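You operate a simulated robot arm through the tools that you are given. There is no shell and no other tool.

Carry out the task below with a simulated two-armed robot. There is one attempt and no reset: what you move stays moved.

Task
Swing the middle upper link up and tighten both its caps.
Fine: leave the source's output off.

Only the result counts: the job must be done as asked and must still hold three seconds after the hand-in. Knocking over, shifting, dropping, spilling or breaking anything else fails it. Lids that push on must go on centred and level and be pressed home; caps that screw on are set level and turned clockwise until they are tight.

Robot
Two 7-joint arms with two-finger parallel grippers on one trunk that stands fixed in place. Base frame: the origin is at the foot of the trunk, x ahead of it, y to its left, z up; the work surface is at about z = 66. Readings come in cm, degrees, newtons and seconds.
The left shoulder is at [11, 16.9, 152.9], the right one opposite. With the tool pointing down near the work surface each hand reaches from about 10 to 58 cm from the base axis, measured 20 degrees to its own side. Payload 1.57 kg a hand.
Tool frame (each hand has its own): the origin (TCP) lies between the finger pads and is the grasp point; the fingertips stand 3 cm ahead of it; z points along the fingers, y is the line along which they close. Largest opening 8 cm; finger width 1.7, thickness 1.2; the body of the gripper, 4 by 8.2 cm, starts 8 cm behind the TCP.
Orientation is told as [roll, pitch, yaw] about the base's x, y, z axes, in that order, counted from this pose: with the fingers straight down and closing along the base's y, the tool's x points along the base's -x, its y along +y and its z along -z.

Tools
- The arms move only by the tool drive_tool. It takes "left_steps", "right_steps" or both (then of equal length, played together; a hand with none holds still); each is a list of rows, each a list of 7 numbers: the closure, from 0 (fully open) to 1 (shut), then the shift along the tool's x, y, z in cm, then the turn, a rotation vector about the tool's x, y, z in degrees. In form: [[jaw, dx, dy, dz, rx, ry, rz], ...]. A call has 1 to 20 rows; each row is the pose to reach, as a shift and turn from the pose commanded when the call began, along the tool's axes at that moment. Rows are played at 5 a second. More than 5 cm and 8.6 degrees between two rows, or a gripper value outside its range, and nothing of the call is played. A pose out of reach is approached as far as the arm can. The call stops where the force on the tool passes 70 N (or 10 N more than at its start, if that is more) or the arm is blocked; 0.2 s more then pass. Each finger travels about 7.2 cm/s and halts on what it meets, pressing with about 25 N; the grip force reading is that of the motor and also rises with nothing between the fingers. The clock runs only during rows and for 0.2 s after the last one: add rows that repeat a pose to give the fingers time. It gives the time, the measured TCP pose, the force on the tool (base axes), the opening and the grip force at its end, in the units of the frame above (readings bear some noise), with the torque about the TCP (base axes, N m) and any sound that the robot's microphone picked up, and new pictures: "pictures" is both (left out), scene, wrist or none (wrist: the cameras of the hands that moved).
- Cameras (640 x 400 px; columns grow to the right, rows downward): "scene" is now at [13.93, 1.72, 169.31]; the picture's right is [0.23, -0.97, 0.00], its down [-0.80, -0.19, -0.57] and it looks along [0.55, 0.13, -0.82] (base axes); focal length 327 px, centre (320, 200). "left" rides on the left gripper at [7.2, 0.7, -12.2] in its tool frame; the picture's right is [-0.09, 1.00, 0.00], its down [-0.84, -0.08, -0.54] and it looks along [-0.54, -0.05, 0.84] (tool axes); focal length 238 px, centre (320, 200). "right" rides on the right gripper at [7.2, -0.7, -12.2] in its tool frame; the picture's right is [0.09, 1.00, 0.00], its down [-0.84, 0.08, -0.54] and it looks along [-0.54, 0.05, 0.84] (tool axes); focal length 238 px, centre (320, 200). There is no depth. A picture from a camera that has moved, and an enlarged one, comes with that camera's place and axes in the base frame and with its lens. The place of the scene camera against the robot may be out by one fixed shift of up to 1.8 cm in any direction.
- raise_lower(by): slides the trunk up (or, below 0, down) by that many cm; the arms and the scene camera ride with it, the base frame stays. It gives what a move gives, with no picture.
- aim_head(pan, tilt): turns the head with the scene camera to pan (to the left, within 86 degrees either way) and tilt (down, from -29 to 69), counted from straight ahead of the robot. It gives what a move gives, and a new picture of the scene camera.
- zoom(camera, box): a new picture of the part [left, top, right, bottom] of that camera's present view, enlarged. It takes no simulated time.
- sign_off(): hands the job in; it is judged then, once.

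Places have to be worked out from the pictures, the camera data and where the tool is seen. Open the grippers and draw the arms clear of the work before you hand the job in, unless the task says otherwise.

The tools are called after "Emit:" as a command line: name --argument value ..., lists and objects as JSON in quotes. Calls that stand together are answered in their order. drive_tool: Moves the arms, as the interface text tells. Its arguments: {"type":"object","properties":{"left_steps":{"type":"array","items":{"type":"array","items":{"type":"number"}}},"right_steps":{"type":"array","items":{"type":"array","items":{"type":"number"}}},"pictures":{"type":"string","enum":["both","scene","wrist","none"]}},"required":[]} The other tools are called the same way: raise_lower (by) moves the trunk up or down; aim_head (pan, tilt) turns the head that bears the scene camera; zoom (camera, box) takes an enlarged picture of a part of a camera's view; sign_off () hands the job in.

At the start:

```text
clock: 0.0
left_tcp_pos: [51.99, 52.5, 101.32]
left_tcp_rot: [0.0, 0.0, 0.1]
left_force: [-0.1, 0.5, -0.4]
left_ft_torque: [0.04, -0.03, 0.01]
left_width: 7.99
left_grip_force: 0.0
right_tcp_pos: [58.45, -9.71, 103.37]
right_tcp_rot: [-0.1, 0.0, 0.0]
right_force: [-0.5, -0.3, -0.1]
right_ft_torque: [0.01, 0.01, 0.01]
right_width: 7.97
right_grip_force: 0.1
trunk travel left (down, up): [-84.3, 4.7]
head pan, tilt (commanded): [13.2, 55.4]
```

scene: 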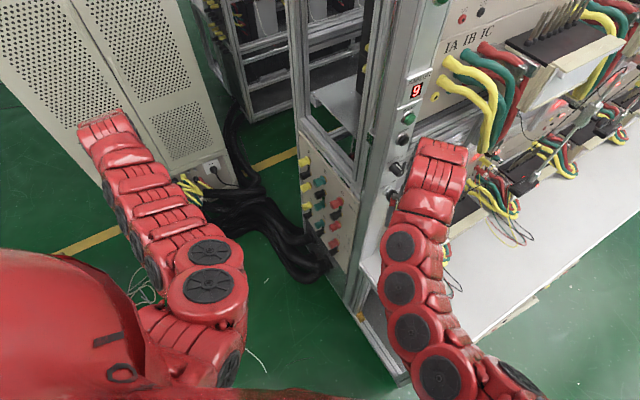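
right: 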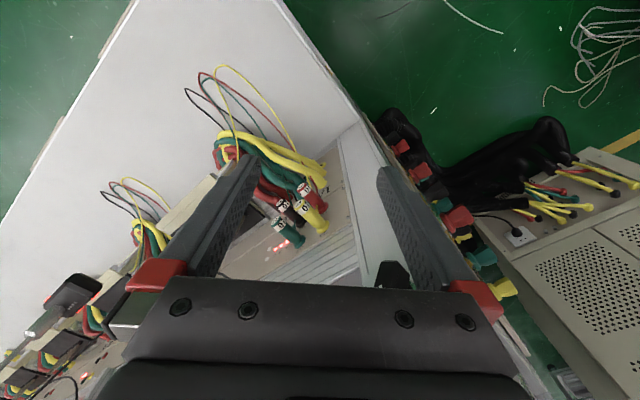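
left: 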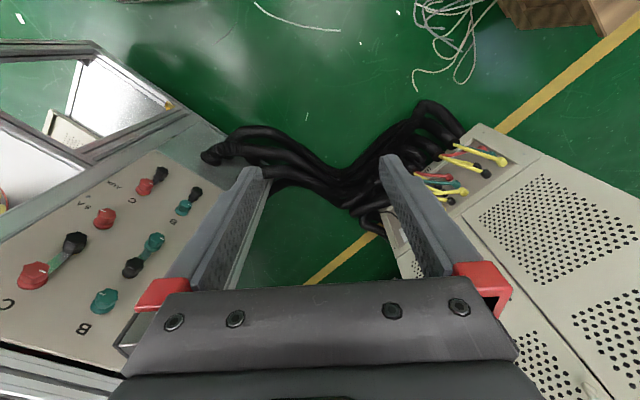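

The left wrist picture shows a terminal panel with coloured caps and a link between some of them. I'll enlarge it, and the scene view of the same panel, before moving anything.

Emit:
zoom --camera "left" --box '[0, 120, 260, 380]'

Emit:
zoom --camera "scene" --box '[270, 130, 390, 290]'

Emit:
zoom --camera "scene" --box '[380, 0, 640, 200]'

```text
1.54 times, centred on (130, 250) of left
camera zoom: at [44.82, 53.17, 113.28], right [0.09, 1.0, 0.0], down [0.84, -0.08, 0.54], along [0.54, -0.05, -0.84], focal length 367 px, centre (612, 123)
```

zoom: 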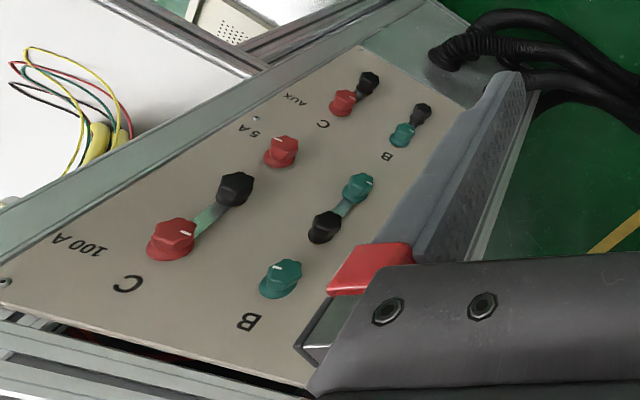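

```text
2.50 times, centred on (330, 210) of scene
camera zoom: at [13.93, 1.72, 169.31], right [0.23, -0.97, 0.0], down [-0.8, -0.19, -0.57], along [0.55, 0.13, -0.82], focal length 817 px, centre (295, 175)
```

zoom: 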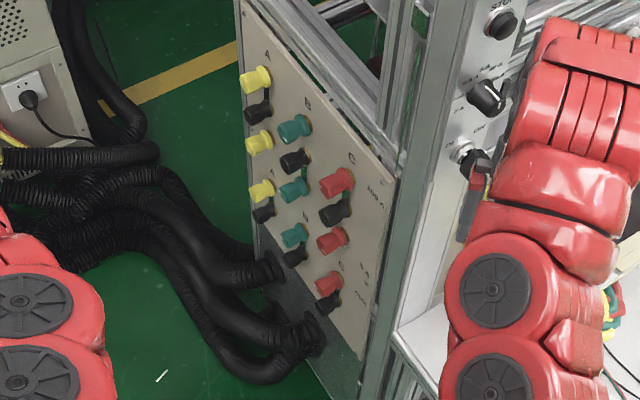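

```text
2.00 times, centred on (510, 100) of scene
camera zoom: at [13.93, 1.72, 169.31], right [0.23, -0.97, 0.0], down [-0.8, -0.19, -0.57], along [0.55, 0.13, -0.82], focal length 653 px, centre (-60, 400)
```

zoom: 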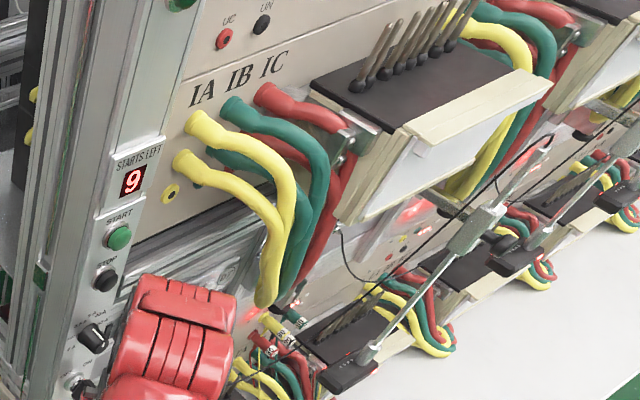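

The terminal panel is vertical and faces to the robot's left and back. Triangulating puts the upper green cap of column B near [75, 16.4, 89], with the panel normal around (-0.7, 0.7, 0). I'll enlarge the view further to read how the links lie.

Emit:
zoom --camera "scene" --box '[290, 150, 354, 190]'

Emit:
zoom --camera "scene" --box '[300, 180, 364, 220]'

Emit:
zoom --camera "left" --box '[80, 210, 208, 330]'

Emit:
zoom --camera "left" --box '[0, 170, 128, 290]'

```text
10.00 times, centred on (322, 170) of scene
camera zoom: at [13.93, 1.72, 169.31], right [0.23, -0.97, 0.0], down [-0.8, -0.19, -0.57], along [0.55, 0.13, -0.82], focal length 3267 px, centre (300, 500)
```

zoom: 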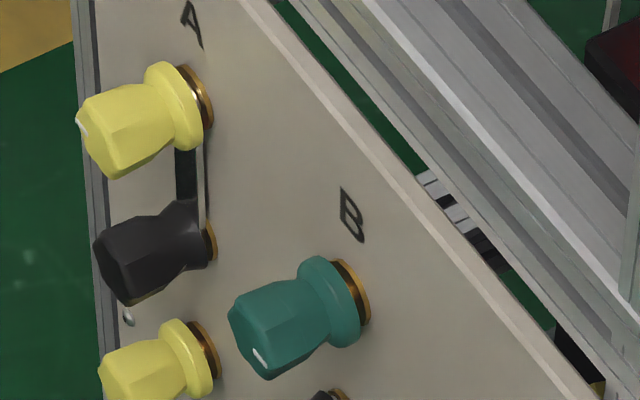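

```text
10.00 times, centred on (332, 200) of scene
camera zoom: at [13.93, 1.72, 169.31], right [0.23, -0.97, 0.0], down [-0.8, -0.19, -0.57], along [0.55, 0.13, -0.82], focal length 3267 px, centre (200, 200)
```

zoom: 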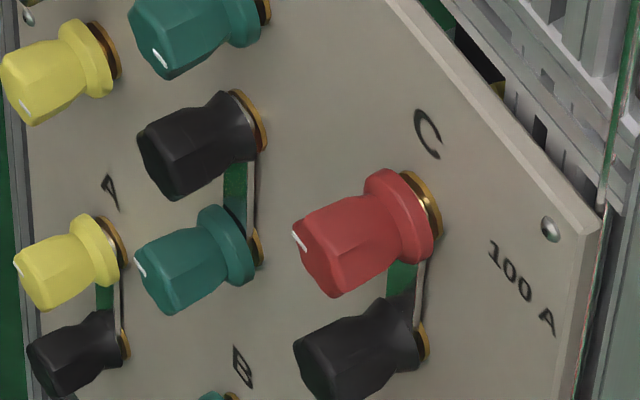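

```text
3.33 times, centred on (144, 270) of left
camera zoom: at [44.82, 53.17, 113.28], right [0.09, 1.0, 0.0], down [0.84, -0.08, 0.54], along [0.54, -0.05, -0.84], focal length 794 px, centre (907, -33)
```

zoom: 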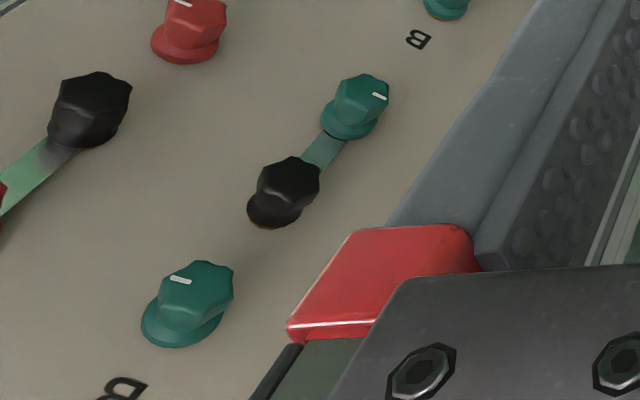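

```text
3.33 times, centred on (64, 230) of left
camera zoom: at [44.82, 53.17, 113.28], right [0.09, 1.0, 0.0], down [0.84, -0.08, 0.54], along [0.54, -0.05, -0.84], focal length 794 px, centre (1173, 100)
```

zoom: 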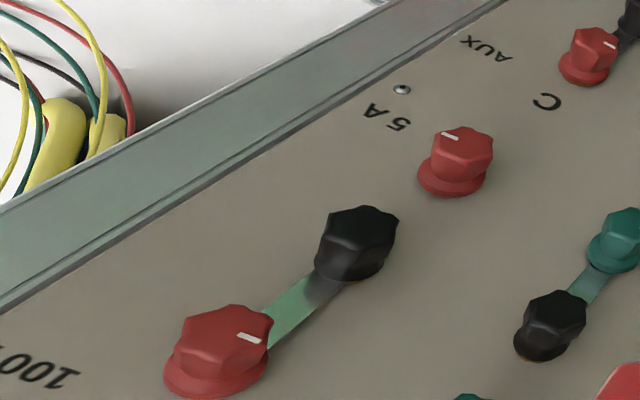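

The panel reads clearly now. The A and C upper links are already up, joining black to 100 A. The B link (middle) hangs down, from the black post to the 5 A post. I'll pan the head to see the free space around the panel and the cabinet on the left.

Emit:
aim_head --pan 35 --tilt 40

Emit:
aim_head --pan 0 --tilt 60

```text
clock: 0.8
left_tcp_pos: [51.89, 52.44, 101.24]
left_tcp_rot: [0.0, 0.0, -0.1]
left_force: [-0.1, 0.6, 0.0]
left_ft_torque: [0.0, 0.01, 0.0]
left_width: 7.99
left_grip_force: 0.0
right_tcp_pos: [58.52, -9.68, 103.21]
right_tcp_rot: [-0.1, 0.0, 0.0]
right_force: [-0.2, -0.8, 0.4]
right_ft_torque: [-0.02, -0.06, -0.04]
right_width: 8.01
right_grip_force: 0.1
trunk travel left (down, up): [-84.3, 4.7]
head pan, tilt (commanded): [35.0, 40.0]
camera scene: at [13.92, 4.94, 171.42], right [0.57, -0.82, 0.0], down [-0.53, -0.37, -0.77], along [0.63, 0.44, -0.64], focal length 327 px, centre (320, 200)
```

scene: 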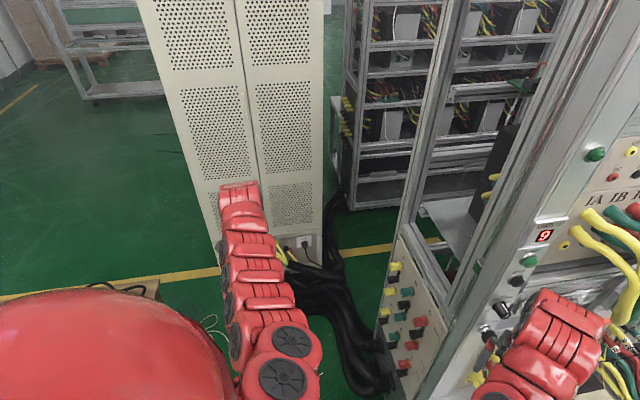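

```text
clock: 1.9
left_tcp_pos: [51.91, 52.53, 101.31]
left_tcp_rot: [0.0, 0.0, 0.0]
left_force: [-0.1, -0.3, 0.8]
left_ft_torque: [0.0, -0.02, 0.0]
left_width: 7.99
left_grip_force: 0.1
right_tcp_pos: [58.49, -9.7, 103.41]
right_tcp_rot: [0.0, -0.1, 0.1]
right_force: [0.1, 0.7, 0.2]
right_ft_torque: [0.05, 0.01, 0.0]
right_width: 8.01
right_grip_force: 0.1
trunk travel left (down, up): [-84.3, 4.7]
head pan, tilt (commanded): [0.0, 60.0]
camera scene: at [13.62, 0.08, 168.76], right [0.0, -1.0, 0.0], down [-0.87, 0.0, -0.5], along [0.5, 0.0, -0.87], focal length 327 px, centre (320, 200)
```

scene: 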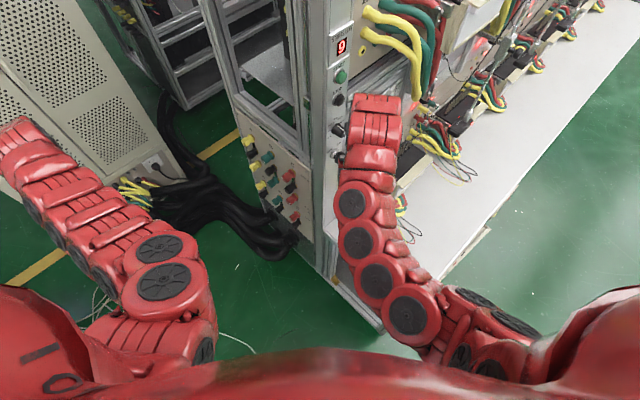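

The cabinet is far off and the space to the left of the panel is clear. Before lowering the trunk I want the right hand out of the way, so I'll check what lies close to it.

Emit:
zoom --camera "right" --box '[160, 120, 480, 320]'

Emit:
zoom --camera "scene" --box '[280, 0, 480, 280]'

```text
2.00 times, centred on (320, 220) of right
camera zoom: at [51.27, -10.4, 115.45], right [-0.09, 1.0, 0.0], down [0.84, 0.08, 0.54], along [0.54, 0.05, -0.84], focal length 477 px, centre (320, 160)
```

zoom: 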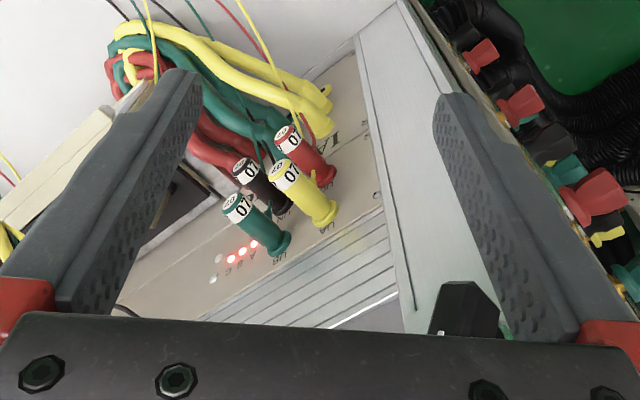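

```text
1.43 times, centred on (380, 140) of scene
camera zoom: at [13.62, 0.08, 168.76], right [0.0, -1.0, 0.0], down [-0.87, 0.0, -0.5], along [0.5, 0.0, -0.87], focal length 467 px, centre (234, 286)
```

zoom: 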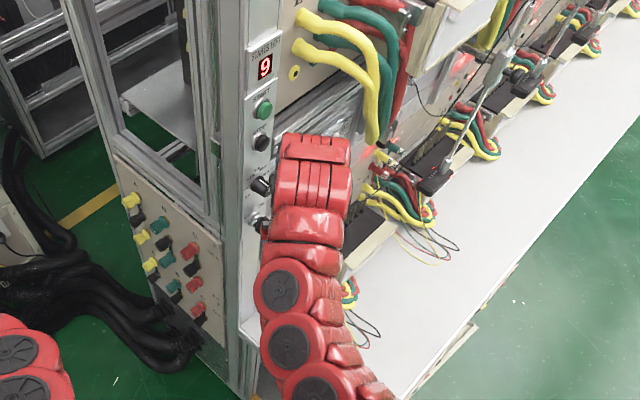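

The right hand is close to the control post. I'll draw it away along the front face's outward normal (base -x, -y) and up, so it is nowhere near the START button.

Emit:
drive_tool --right_steps '[[0, 2.9, -2.9, -1, 0, 0, 0], [0, 5.8, -5.8, -3, 0, 0, 0], [0, 8.7, -8.7, -5, 0, 0, 0], [0, 11.6, -11.6, -7, 0, 0, 0], [0, 14.5, -14.5, -9, 0, 0, 0], [0, 17.4, -17.4, -11, 0, 0, 0], [0, 20, -20, -13, 0, 0, 0], [0, 20, -20, -13, 0, 0, 0]]' --pictures "both"

```text
clock: 3.7
left_tcp_pos: [51.8, 52.59, 101.25]
left_tcp_rot: [-0.1, 0.0, -0.1]
left_force: [0.9, 0.4, -0.2]
left_ft_torque: [-0.02, 0.01, -0.01]
left_width: 8.0
left_grip_force: 0.1
right_tcp_pos: [38.14, -29.48, 117.06]
right_tcp_rot: [-7.7, 0.1, 4.4]
right_force: [0.3, 0.3, 0.1]
right_ft_torque: [-0.02, 0.05, 0.01]
right_width: 7.99
right_grip_force: 0.1
right hand out of reach, approached as far as the arm can: row 1, 2, 3, 4, 5, 6, 7, 8
trunk travel left (down, up): [-84.3, 4.7]
head pan, tilt (commanded): [0.0, 60.0]
camera scene: at [13.54, 0.26, 168.76], right [0.0, -1.0, 0.0], down [-0.87, 0.0, -0.5], along [0.5, 0.0, -0.87], focal length 327 px, centre (320, 200)
camera right: at [30.92, -29.02, 129.29], right [-0.17, 0.98, -0.13], down [0.82, 0.21, 0.52], along [0.54, -0.02, -0.84], focal length 238 px, centre (320, 200)
```

scene: 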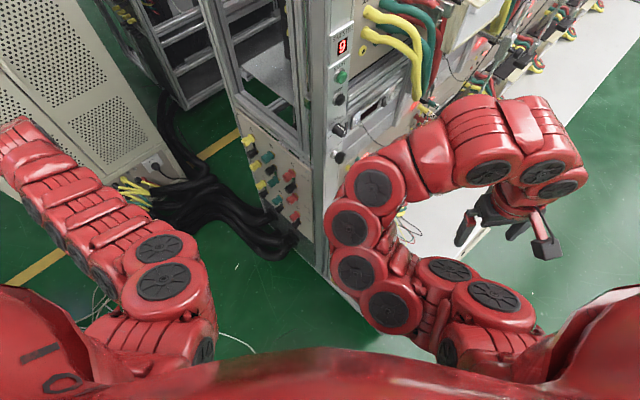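
right: 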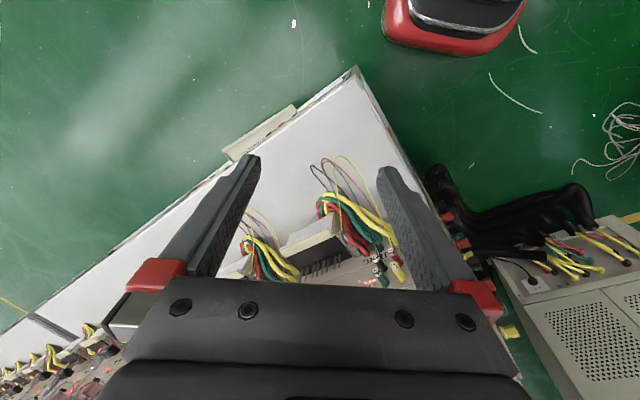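

The right arm is clear of the post, but its elbow hangs over the bench. The table's near corner works out at about (34.6, -28.5), and its edges confirm a panel normal of about (-0.71, 0.70). I'll shift the right hand further right and lower, off the table.

Emit:
drive_tool --right_steps '[[0, 2, -3, 2, 0, 0, 0], [0, 4, -6, 4, 0, 0, 0], [0, 6, -9, 6, 0, 0, 0], [0, 8, -12, 8, 0, 0, 0], [0, 10, -15, 10, 0, 0, 0], [0, 12, -18, 12, 0, 0, 0], [0, 12, -18, 12, 0, 0, 0]]' --pictures "scene"

```text
clock: 5.3
left_tcp_pos: [51.94, 52.64, 101.12]
left_tcp_rot: [0.0, 0.1, 0.0]
left_force: [0.3, -0.3, 0.3]
left_ft_torque: [-0.04, -0.01, -0.02]
left_width: 8.01
left_grip_force: 0.0
right_tcp_pos: [27.96, -49.57, 107.5]
right_tcp_rot: [-7.7, 0.2, 4.4]
right_force: [-0.8, 0.4, -0.5]
right_ft_torque: [-0.01, 0.01, -0.01]
right_width: 8.0
right_grip_force: 0.1
right hand out of reach, approached as far as the arm can: row 1, 2, 3
trunk travel left (down, up): [-84.3, 4.7]
head pan, tilt (commanded): [0.0, 60.0]
camera scene: at [13.62, 0.16, 168.75], right [0.0, -1.0, 0.0], down [-0.87, 0.0, -0.5], along [0.5, 0.0, -0.87], focal length 327 px, centre (320, 200)
```

scene: 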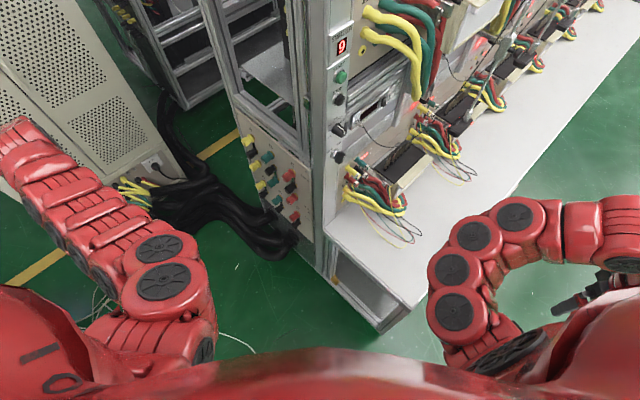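

The right arm is off the bench. Next I'll yaw the left tool by -45 degrees so that it can pitch round to face the panel square.

Emit:
drive_tool --left_steps '[[0, 0, 0, 0, 0, 0, 8], [0, 0, 0, 0, 0, 0, 16], [0, 0, 0, 0, 0, 0, 24], [0, 0, 0, 0, 0, 0, 32], [0, 0, 0, 0, 0, 0, 40], [0, 0, 0, 0, 0, 0, 45]]' --pictures "none"

```text
clock: 6.7
left_tcp_pos: [52.0, 52.47, 101.22]
left_tcp_rot: [0.0, 0.1, -45.2]
left_force: [0.1, -0.6, -0.8]
left_ft_torque: [0.02, -0.01, -0.01]
left_width: 8.0
left_grip_force: 0.2
right_tcp_pos: [27.9, -49.66, 107.45]
right_tcp_rot: [-7.6, 0.2, 4.3]
right_force: [0.2, 0.3, 0.4]
right_ft_torque: [-0.03, 0.02, -0.03]
right_width: 7.99
right_grip_force: 0.1
trunk travel left (down, up): [-84.3, 4.7]
head pan, tilt (commanded): [0.0, 60.0]
```

The yaw reads -45.2 as planned. Now I'll pitch the left tool to horizontal, pointing at the panel, while moving it to a stand-off about 20 cm in front of column B.

Emit:
drive_tool --left_steps '[[0, -1.8, -0.8, 0.7, 0, -8.2, 0], [0, -3.6, -1.6, 1.4, 0, -16.4, 0], [0, -5.4, -2.4, 2.1, 0, -24.6, 0], [0, -7.2, -3.2, 2.8, 0, -32.8, 0], [0, -9, -4, 3.5, 0, -41, 0], [0, -10.8, -4.8, 4.2, 0, -49.2, 0], [0, -12.6, -5.6, 4.9, 0, -57.4, 0], [0, -14.4, -6.4, 5.6, 0, -65.6, 0], [0, -16.2, -7.2, 6.3, 0, -73.8, 0], [0, -18, -8, 7, 0, -82, 0], [0, -19.8, -8.5, 8, 0, -90, 0], [0, -19.8, -8.5, 8, 0, -90, 0]]' --pictures "both"

```text
clock: 9.3
left_tcp_pos: [58.2, 29.86, 96.33]
left_tcp_rot: [-128.8, -89.9, 84.2]
left_force: [0.1, -0.5, 0.5]
left_ft_torque: [0.02, -0.04, -0.02]
left_width: 7.99
left_grip_force: 0.1
left hand out of reach, approached as far as the arm can: row 10, 11, 12
right_tcp_pos: [28.13, -49.5, 107.58]
right_tcp_rot: [-7.7, 0.3, 4.4]
right_force: [0.4, -0.3, 0.4]
right_ft_torque: [0.0, 0.02, 0.0]
right_width: 8.02
right_grip_force: 0.0
trunk travel left (down, up): [-84.3, 4.7]
head pan, tilt (commanded): [0.0, 60.0]
camera scene: at [13.74, 0.17, 168.74], right [0.0, -1.0, 0.0], down [-0.87, 0.0, -0.5], along [0.5, 0.0, -0.87], focal length 327 px, centre (320, 200)
camera left: at [50.09, 38.92, 88.97], right [0.7, 0.71, 0.09], down [-0.44, 0.33, 0.84], along [0.56, -0.63, 0.54], focal length 238 px, centre (320, 200)
```

scene: 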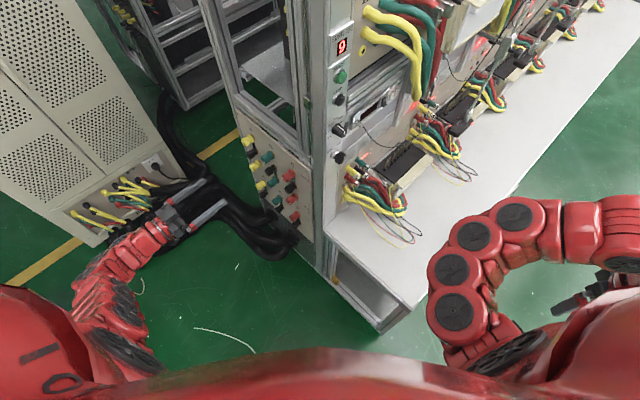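
left: 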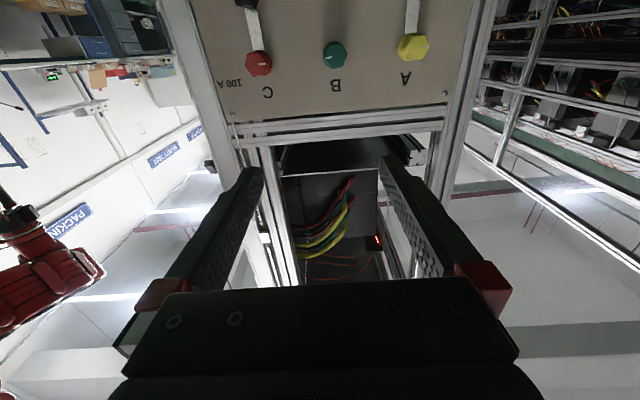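

The hand now faces the panel, though the pose was slightly out of reach with the shoulder this high. I'll lower the trunk 30 cm; both hands are clear of the bench for that.

Emit:
raise_lower --by -15

Emit:
raise_lower --by -15

Emit:
aim_head --pan 13 --tilt 45

```text
clock: 11.0
left_tcp_pos: [58.09, 29.79, 81.42]
left_tcp_rot: [-55.5, -90.0, 10.6]
left_force: [-0.1, 0.0, -0.5]
left_ft_torque: [-0.03, 0.01, -0.02]
left_width: 8.01
left_grip_force: 0.0
right_tcp_pos: [27.94, -49.57, 92.52]
right_tcp_rot: [-7.6, 0.2, 4.4]
right_force: [-0.2, 0.1, 0.2]
right_ft_torque: [0.0, -0.02, -0.01]
right_width: 8.0
right_grip_force: 0.1
trunk travel left (down, up): [-69.3, 19.7]
head pan, tilt (commanded): [0.0, 60.0]
```

```text
clock: 12.8
left_tcp_pos: [58.13, 29.81, 66.43]
left_tcp_rot: [-54.9, -90.0, 10.0]
left_force: [-0.5, 0.5, 0.7]
left_ft_torque: [0.0, -0.01, 0.01]
left_width: 8.0
left_grip_force: 0.0
right_tcp_pos: [27.92, -49.52, 77.49]
right_tcp_rot: [-7.6, 0.2, 4.4]
right_force: [-0.1, 0.6, 0.0]
right_ft_torque: [0.0, 0.02, 0.01]
right_width: 7.98
right_grip_force: 0.0
trunk travel left (down, up): [-54.3, 34.7]
head pan, tilt (commanded): [0.0, 60.0]
```

```text
clock: 13.5
left_tcp_pos: [57.94, 29.88, 66.38]
left_tcp_rot: [-47.8, -90.0, 3.0]
left_force: [-0.7, 0.4, 0.2]
left_ft_torque: [0.02, 0.01, -0.01]
left_width: 8.01
left_grip_force: 0.0
right_tcp_pos: [27.85, -49.64, 77.5]
right_tcp_rot: [-7.7, 0.3, 4.4]
right_force: [0.6, -0.9, -0.4]
right_ft_torque: [0.01, 0.02, 0.02]
right_width: 7.98
right_grip_force: 0.0
trunk travel left (down, up): [-54.3, 34.7]
head pan, tilt (commanded): [13.0, 45.0]
camera scene: at [14.86, 1.89, 140.7], right [0.22, -0.97, 0.0], down [-0.69, -0.16, -0.71], along [0.69, 0.16, -0.71], focal length 327 px, centre (320, 200)
```

scene: 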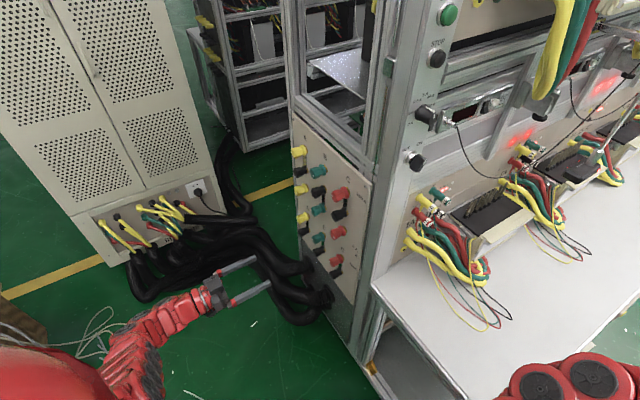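

The trunk is down and the left hand is at z 66. I'll raise it along tool -x (up) to about the height of the upper caps and look at the panel with the wrist camera.

Emit:
drive_tool --left_steps '[[0, -4, 0, 0, 0, 0, 0], [0, -8, 0, 0, 0, 0, 0], [0, -12, 0, 0, 0, 0, 0], [0, -16, 0, 0, 0, 0, 0], [0, -18, 0, 0, 0, 0, 0], [0, -18, 0, 0, 0, 0, 0]]' --pictures "both"

```text
clock: 14.9
left_tcp_pos: [58.4, 29.69, 84.53]
left_tcp_rot: [-70.6, -89.9, 25.7]
left_force: [0.2, 0.8, 0.4]
left_ft_torque: [-0.02, 0.04, 0.0]
left_width: 8.0
left_grip_force: 0.1
right_tcp_pos: [27.95, -49.6, 77.52]
right_tcp_rot: [-7.7, 0.2, 4.4]
right_force: [0.5, 0.0, 0.1]
right_ft_torque: [0.0, -0.03, 0.02]
right_width: 8.0
right_grip_force: 0.1
trunk travel left (down, up): [-54.3, 34.7]
head pan, tilt (commanded): [13.0, 45.0]
camera scene: at [14.86, 1.9, 140.7], right [0.23, -0.97, 0.0], down [-0.69, -0.16, -0.71], along [0.69, 0.16, -0.71], focal length 327 px, centre (320, 200)
camera left: at [50.33, 38.73, 77.24], right [0.7, 0.71, 0.09], down [-0.44, 0.33, 0.84], along [0.56, -0.63, 0.54], focal length 238 px, centre (320, 200)
```

scene: 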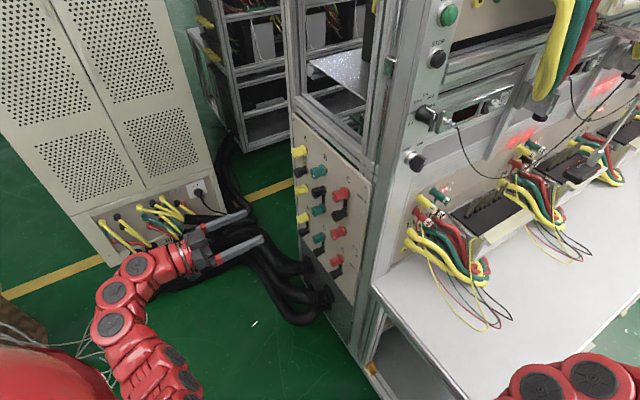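
left: 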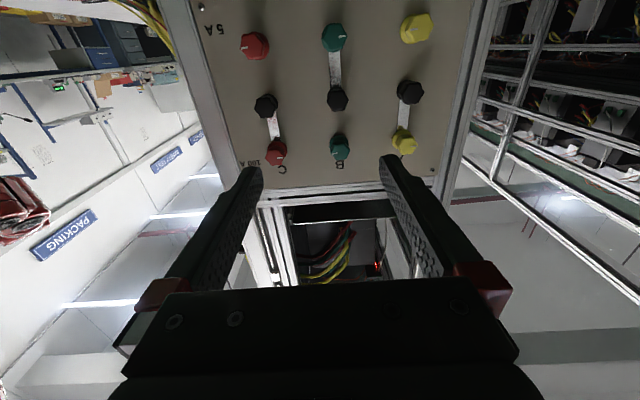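

The pose is in reach now. I'll enlarge the middle column in the wrist view to judge the caps, the link ends and the panel's orientation.

Emit:
zoom --camera "left" --box '[280, 10, 400, 170]'

Emit:
zoom --camera "left" --box '[190, 0, 480, 200]'

Emit:
zoom --camera "scene" --box '[285, 130, 365, 230]'

```text
2.50 times, centred on (340, 90) of left
camera zoom: at [50.33, 38.73, 77.24], right [0.7, 0.71, 0.09], down [-0.44, 0.33, 0.84], along [0.56, -0.63, 0.54], focal length 596 px, centre (270, 475)
```

zoom: 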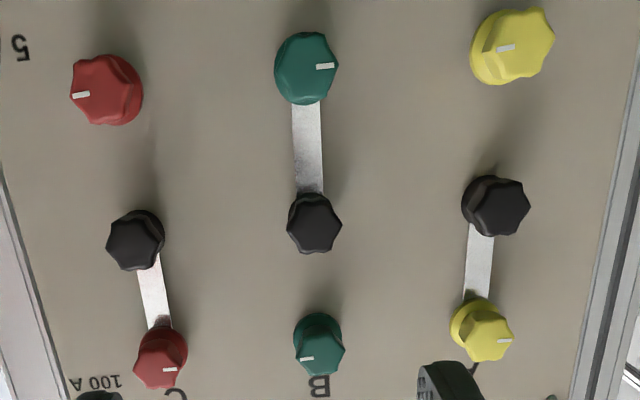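

```text
2.00 times, centred on (335, 100) of left
camera zoom: at [50.33, 38.73, 77.24], right [0.7, 0.71, 0.09], down [-0.44, 0.33, 0.84], along [0.56, -0.63, 0.54], focal length 477 px, centre (290, 400)
```

zoom: 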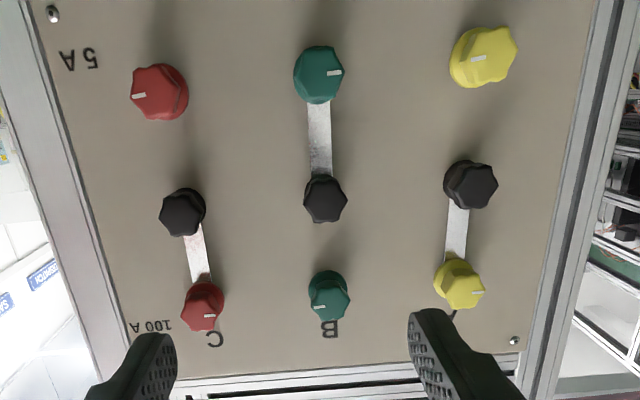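

```text
4.00 times, centred on (325, 180) of scene
camera zoom: at [14.86, 1.9, 140.7], right [0.23, -0.97, 0.0], down [-0.69, -0.16, -0.71], along [0.69, 0.16, -0.71], focal length 1307 px, centre (300, 280)
```

zoom: 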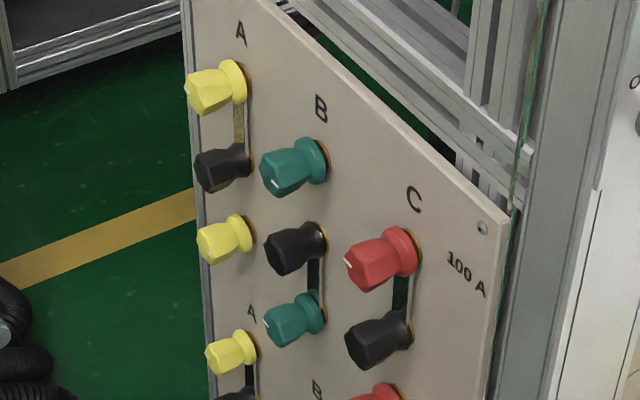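

The tool axis is square to the panel. Triangulated cap faces for the middle column are:

- 100 A: about (74.3, 17.2, 90.0)
- Black: about (74.9, 16.6, 83.2)
- 5 A: about (75.1, 16.7, 76.4)

I'll enlarge the scene view to see how far the upper green cap is backed off.

Emit:
zoom --camera "scene" --box '[298, 155, 342, 182]'

Emit:
zoom --camera "scene" --box '[298, 180, 342, 225]'

Emit:
zoom --camera "left" --box '[310, 10, 370, 110]'

```text
14.55 times, centred on (320, 168) of scene
camera zoom: at [14.86, 1.9, 140.7], right [0.23, -0.97, 0.0], down [-0.69, -0.16, -0.71], along [0.69, 0.16, -0.71], focal length 4752 px, centre (320, 658)
```

zoom: 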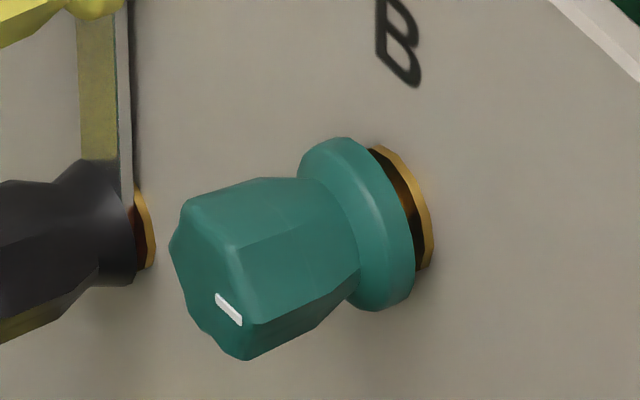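

```text
8.89 times, centred on (320, 202) of scene
camera zoom: at [14.86, 1.9, 140.7], right [0.23, -0.97, 0.0], down [-0.69, -0.16, -0.71], along [0.69, 0.16, -0.71], focal length 2904 px, centre (320, 178)
```

zoom: 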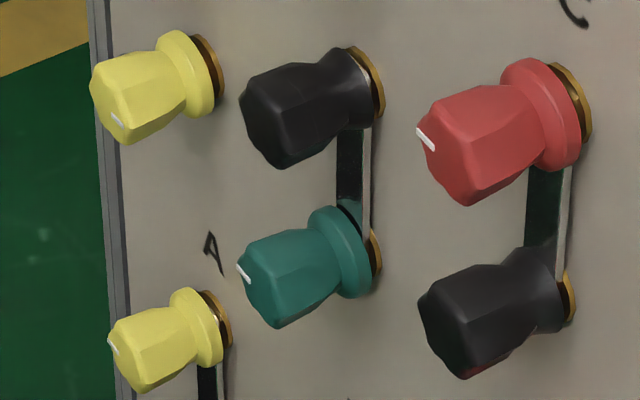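

```text
4.00 times, centred on (340, 60) of left
camera zoom: at [50.33, 38.73, 77.24], right [0.7, 0.71, 0.09], down [-0.44, 0.33, 0.84], along [0.56, -0.63, 0.54], focal length 953 px, centre (240, 760)
```

zoom: 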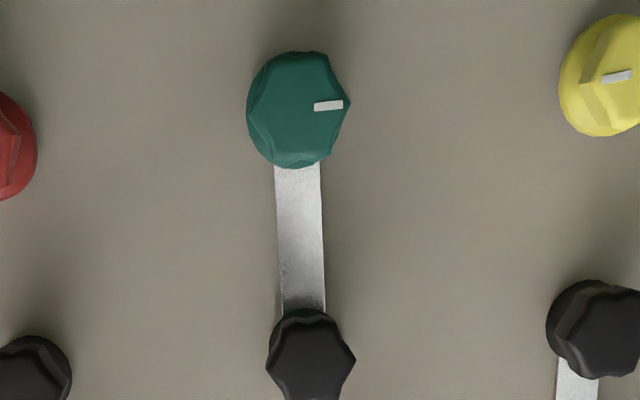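

The upper green cap sits with a visible gap behind its skirt. Whether the 5 A and black caps are tight I can only tell by feel, so I'll line the hand up with the 5 A cap at about 9 cm stand-off and check the alignment.

Emit:
drive_tool --left_steps '[[0.2, 2.7, 0.8, 3, 0, 0, 0], [0.4, 5.4, 1.6, 6, 0, 0, 0], [0.45, 8.1, 2.35, 9, 0, 0, 0], [0.45, 8.1, 2.35, 9, 0, 0, 0]]' --pictures "both"

Emit:
zoom --camera "left" --box '[240, 40, 400, 200]'

```text
clock: 15.9
left_tcp_pos: [66.3, 25.0, 76.34]
left_tcp_rot: [-163.9, -90.1, 119.0]
left_force: [0.4, 0.6, 0.2]
left_ft_torque: [-0.02, -0.02, 0.04]
left_width: 4.39
left_grip_force: 0.1
right_tcp_pos: [27.89, -49.68, 77.64]
right_tcp_rot: [-7.5, 0.2, 4.5]
right_force: [0.0, 0.0, 0.1]
right_ft_torque: [0.0, 0.03, 0.03]
right_width: 8.0
right_grip_force: 0.1
trunk travel left (down, up): [-54.3, 34.7]
head pan, tilt (commanded): [13.0, 45.0]
camera scene: at [14.82, 1.89, 140.71], right [0.23, -0.97, 0.0], down [-0.69, -0.16, -0.71], along [0.69, 0.16, -0.71], focal length 327 px, centre (320, 200)
camera left: at [58.22, 34.03, 68.93], right [0.7, 0.7, 0.09], down [-0.44, 0.33, 0.84], along [0.56, -0.63, 0.54], focal length 238 px, centre (320, 200)
```

scene: 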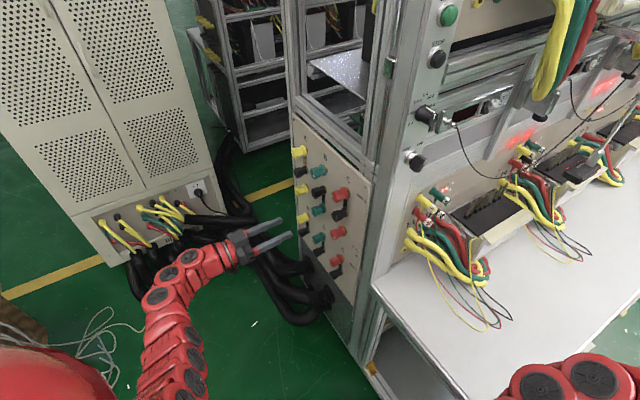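
left: 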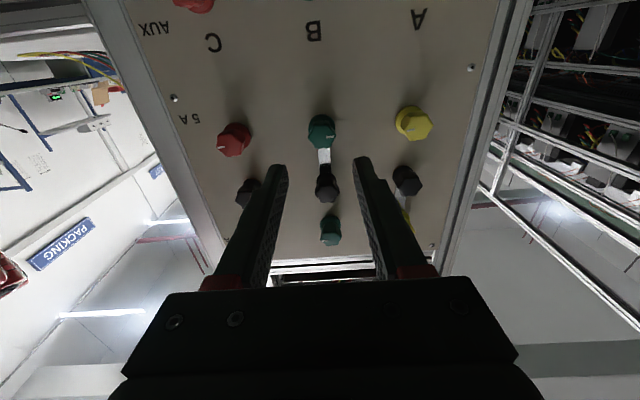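

```text
2.50 times, centred on (320, 120) of left
camera zoom: at [58.22, 34.03, 68.93], right [0.7, 0.7, 0.09], down [-0.44, 0.33, 0.84], along [0.56, -0.63, 0.54], focal length 596 px, centre (320, 400)
```

zoom: 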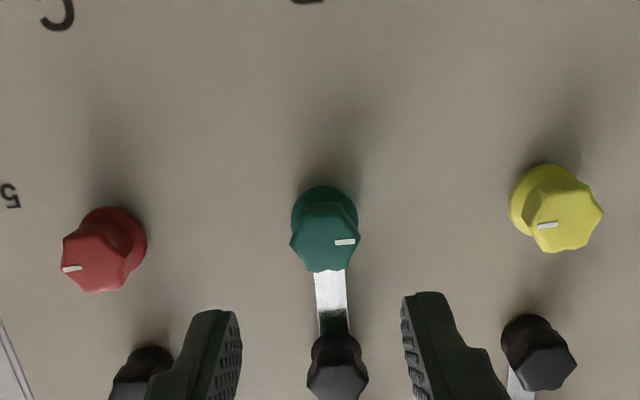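

The 5 A cap is nearly on the tool axis, about 0.25 cm towards +y and with its face about 11 cm ahead. I'll correct that, advance 6.5 cm and look again.

Emit:
drive_tool --left_steps '[[0.45, 0, 0.25, 3.3, 0, 0, 0], [0.45, 0, 0.25, 6.5, 0, 0, 0], [0.45, 0, 0.25, 6.5, 0, 0, 0]]' --pictures "wrist"

Emit:
zoom --camera "left" --box '[260, 80, 380, 200]'

Emit:
zoom --camera "scene" --box '[270, 170, 350, 250]'

```text
clock: 16.7
left_tcp_pos: [71.16, 20.73, 76.24]
left_tcp_rot: [-59.1, -90.0, 14.4]
left_force: [0.5, -0.2, -0.1]
left_ft_torque: [0.04, 0.0, -0.01]
left_width: 4.41
left_grip_force: 0.1
right_tcp_pos: [27.85, -49.52, 77.49]
right_tcp_rot: [-7.5, 0.2, 4.4]
right_force: [0.2, 0.4, 0.3]
right_ft_torque: [-0.02, 0.0, 0.02]
right_width: 7.99
right_grip_force: 0.1
trunk travel left (down, up): [-54.3, 34.7]
head pan, tilt (commanded): [13.0, 45.0]
camera left: at [63.05, 29.72, 68.92], right [0.7, 0.7, 0.09], down [-0.44, 0.33, 0.84], along [0.56, -0.63, 0.54], focal length 238 px, centre (320, 200)
```

left: 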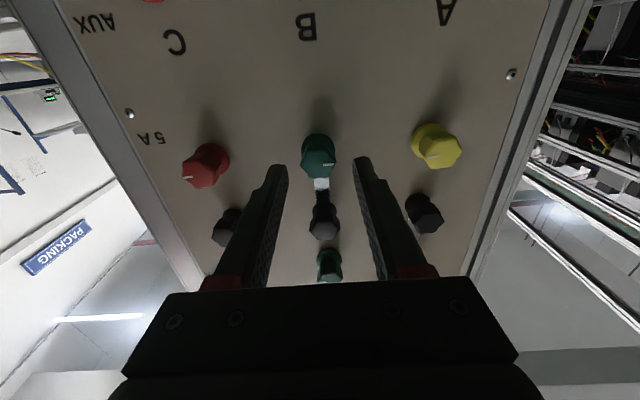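

```text
3.33 times, centred on (320, 140) of left
camera zoom: at [63.05, 29.72, 68.92], right [0.7, 0.7, 0.09], down [-0.44, 0.33, 0.84], along [0.56, -0.63, 0.54], focal length 794 px, centre (320, 400)
```

zoom: 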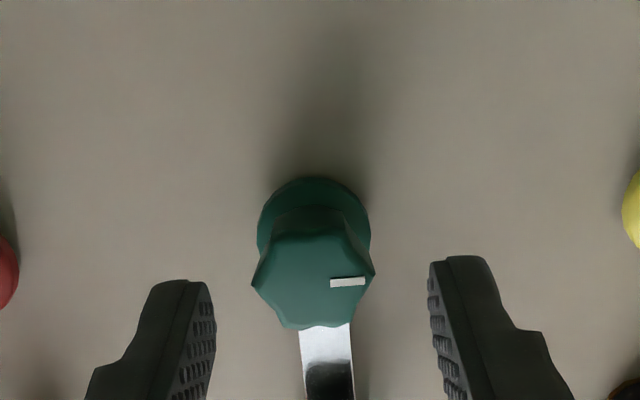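

```text
5.00 times, centred on (310, 210) of scene
camera zoom: at [14.84, 1.91, 140.7], right [0.23, -0.97, 0.0], down [-0.69, -0.16, -0.71], along [0.69, 0.16, -0.71], focal length 1634 px, centre (370, 150)
```

zoom: 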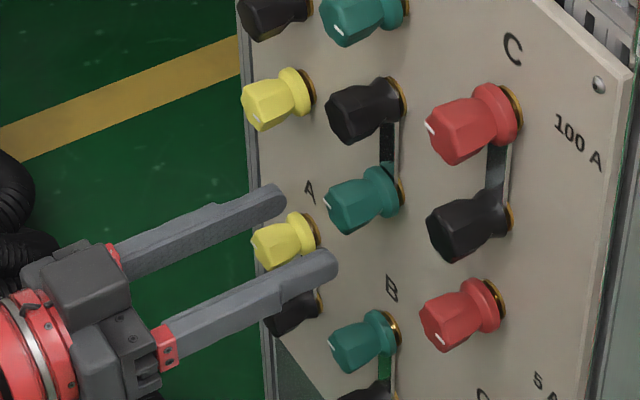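

The cap face is about 4.2 cm ahead of the TCP and centred to within 0.1 cm. I'll advance so the pads straddle the knob body, then close on it.

Emit:
drive_tool --left_steps '[[0.45, 0, -0.05, 1.7, 0, 0, 0], [0.45, 0, -0.05, 3.2, 0, 0, 0], [0.45, 0, -0.05, 3.2, 0, 0, 0], [1, 0, -0.05, 3.2, 0, 0, 0], [1, 0, -0.05, 3.2, 0, 0, 0], [1, 0, -0.05, 3.2, 0, 0, 0]]' --pictures "wrist"

Emit:
zoom --camera "scene" --box '[270, 170, 350, 250]'

Emit:
zoom --camera "left" --box '[260, 80, 380, 200]'

```text
clock: 18.1
left_tcp_pos: [73.1, 18.41, 76.31]
left_tcp_rot: [-44.9, -89.9, 0.0]
left_force: [-5.1, -2.2, -1.6]
left_ft_torque: [-0.07, -0.1, -0.08]
left_width: 2.53
left_grip_force: 35.9
right_tcp_pos: [27.99, -49.71, 77.45]
right_tcp_rot: [-7.6, 0.2, 4.3]
right_force: [-0.3, -0.6, -0.5]
right_ft_torque: [0.0, 0.04, 0.0]
right_width: 7.95
right_grip_force: 0.1
trunk travel left (down, up): [-54.3, 34.7]
head pan, tilt (commanded): [13.0, 45.0]
camera left: at [65.1, 27.4, 68.88], right [0.7, 0.7, 0.09], down [-0.44, 0.33, 0.84], along [0.56, -0.63, 0.54], focal length 238 px, centre (320, 200)
```

left: 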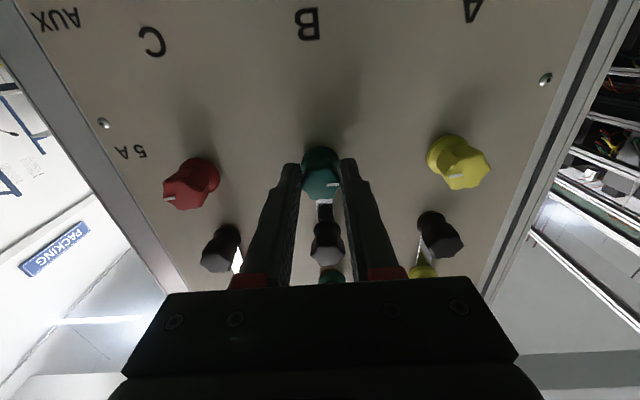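

```text
5.00 times, centred on (310, 210) of scene
camera zoom: at [14.82, 1.87, 140.7], right [0.23, -0.97, 0.0], down [-0.69, -0.16, -0.71], along [0.69, 0.16, -0.71], focal length 1634 px, centre (370, 150)
```

zoom: 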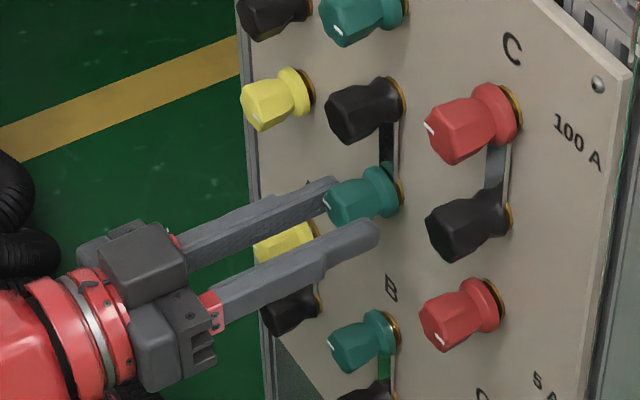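

```text
3.33 times, centred on (320, 140) of left
camera zoom: at [65.1, 27.4, 68.88], right [0.7, 0.7, 0.09], down [-0.44, 0.33, 0.84], along [0.56, -0.63, 0.54], focal length 794 px, centre (320, 400)
```

zoom: 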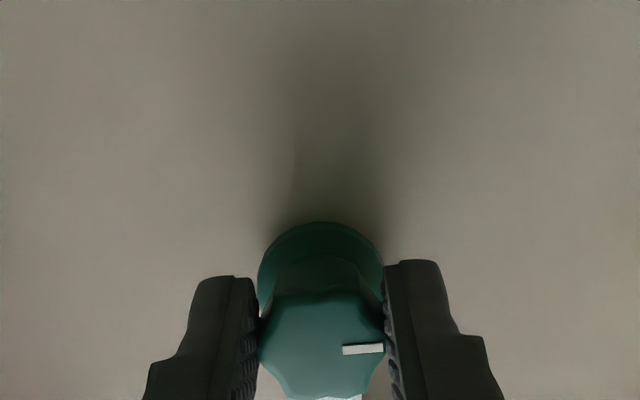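

The grip is on: width 2.53 cm with a small lateral load, so the post lies about 0.2 cm towards -y. I'll correct for that and turn counter-clockwise (negative rz) 40 degrees to feel whether the 5 A cap is tight.

Emit:
drive_tool --left_steps '[[1, 0, -0.2, 0, 0, 0, 0], [1, 0, -0.2, 0, 0, 0, -8], [1, 0, -0.2, 0, 0, 0, -16], [1, 0, -0.2, 0, 0, 0, -24], [1, 0, -0.2, 0, 0, 0, -32], [1, 0, -0.2, 0, 0, 0, -40], [1, 0, -0.2, 0, 0, 0, -40]]' --pictures "wrist"

Emit:
zoom --camera "scene" --box '[270, 170, 350, 250]'

Emit:
zoom --camera "left" --box '[260, 80, 380, 200]'

```text
clock: 19.7
left_tcp_pos: [72.89, 18.23, 76.35]
left_tcp_rot: [-90.0, -50.0, 45.1]
left_force: [1.2, -6.4, 4.7]
left_ft_torque: [-0.06, -0.06, -0.16]
left_width: 2.5
left_grip_force: 36.3
right_tcp_pos: [27.95, -49.74, 77.41]
right_tcp_rot: [-7.6, 0.2, 4.4]
right_force: [0.0, -0.3, 0.2]
right_ft_torque: [-0.01, 0.03, 0.01]
right_width: 7.99
right_grip_force: 0.0
trunk travel left (down, up): [-54.3, 34.7]
head pan, tilt (commanded): [13.0, 45.0]
camera left: at [61.52, 23.81, 70.23], right [0.58, 0.58, -0.57], down [-0.04, 0.72, 0.69], along [0.81, -0.37, 0.45], focal length 238 px, centre (320, 200)
```

left: 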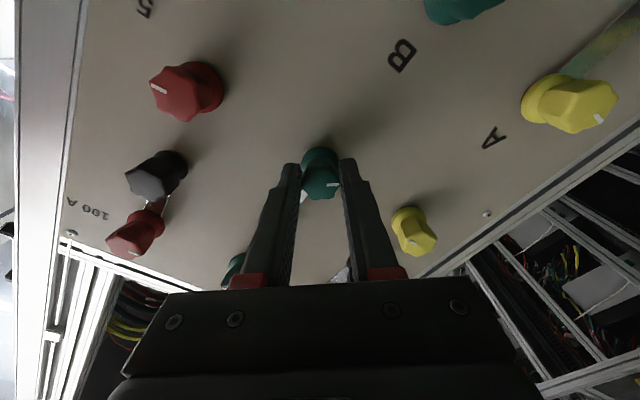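

```text
5.00 times, centred on (310, 210) of scene
camera zoom: at [14.83, 1.8, 140.71], right [0.23, -0.97, 0.0], down [-0.69, -0.16, -0.71], along [0.69, 0.16, -0.71], focal length 1634 px, centre (370, 150)
```

zoom: 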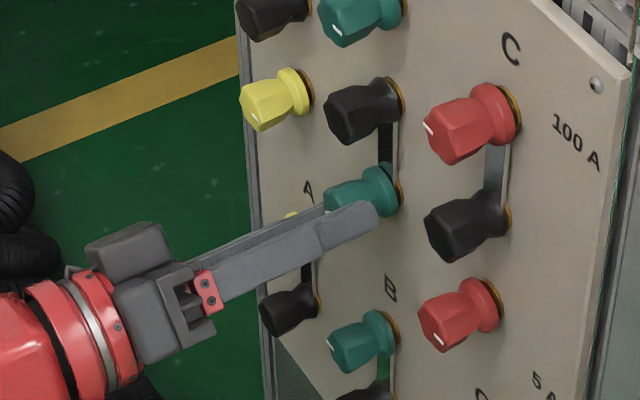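

```text
3.33 times, centred on (320, 140) of left
camera zoom: at [61.52, 23.81, 70.23], right [0.58, 0.58, -0.57], down [-0.04, 0.72, 0.69], along [0.81, -0.37, 0.45], focal length 794 px, centre (320, 400)
```

zoom: 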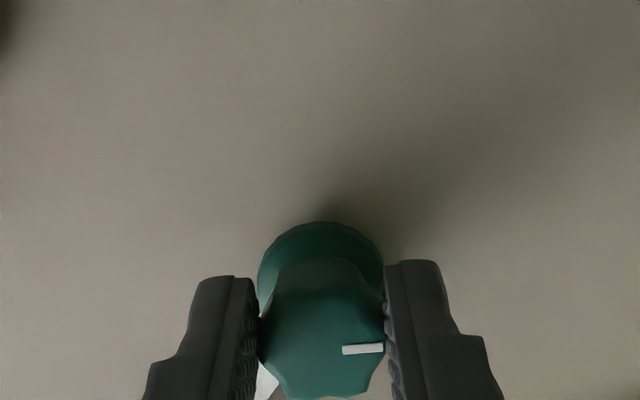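

The cap turned with the hand, since its mark kept its place between the pads, and it offered almost no torque. I'll keep turning counter-clockwise to find how far the wrist goes.

Emit:
drive_tool --left_steps '[[1, 0, 0, 0, 0, 0, -8], [1, 0, 0, 0, 0, 0, -16], [1, 0, 0, 0, 0, 0, -24], [1, 0, 0, 0, 0, 0, -32], [1, 0, 0, 0, 0, 0, -40], [1, 0, 0, 0, 0, 0, -48], [1, 0, 0, 0, 0, 0, -56], [1, 0, 0, 0, 0, 0, -64], [1, 0, 0, 0, 0, 0, -64]]' --pictures "wrist"

Emit:
zoom --camera "scene" --box '[270, 170, 350, 250]'

Emit:
zoom --camera "left" --box '[260, 80, 380, 200]'

```text
clock: 21.7
left_tcp_pos: [72.88, 18.06, 76.77]
left_tcp_rot: [-90.2, 13.9, 44.9]
left_force: [11.7, -11.2, 34.9]
left_ft_torque: [-0.32, -0.51, -0.78]
left_width: 2.53
left_grip_force: 36.7
right_tcp_pos: [27.74, -49.71, 77.48]
right_tcp_rot: [-7.5, 0.2, 4.4]
right_force: [-0.1, 0.6, -0.2]
right_ft_torque: [-0.01, 0.01, -0.01]
right_width: 7.99
right_grip_force: 0.0
trunk travel left (down, up): [-54.3, 34.7]
head pan, tilt (commanded): [13.0, 45.0]
camera left: at [59.26, 21.56, 77.63], right [-0.1, -0.11, -0.99], down [0.2, 0.97, -0.13], along [0.97, -0.21, -0.08], focal length 238 px, centre (320, 200)
```

left: 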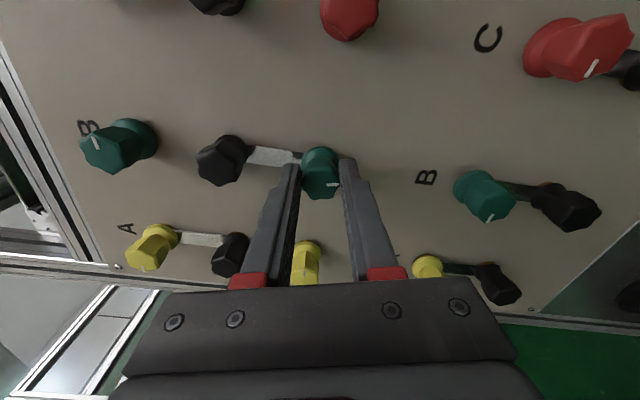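

```text
5.00 times, centred on (310, 210) of scene
camera zoom: at [14.52, 1.66, 140.77], right [0.23, -0.97, 0.0], down [-0.69, -0.16, -0.71], along [0.69, 0.16, -0.7], focal length 1634 px, centre (370, 150)
```

zoom: 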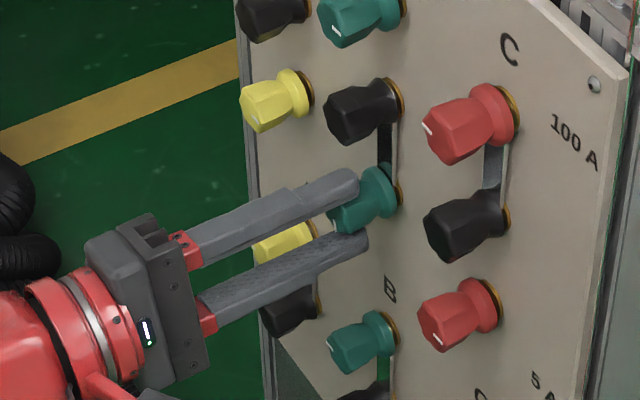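

```text
3.33 times, centred on (320, 140) of left
camera zoom: at [59.26, 21.56, 77.63], right [-0.1, -0.11, -0.99], down [0.2, 0.97, -0.13], along [0.97, -0.21, -0.08], focal length 794 px, centre (320, 400)
```

zoom: 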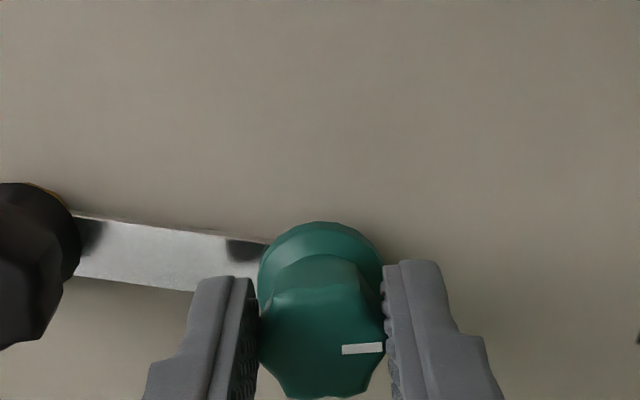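

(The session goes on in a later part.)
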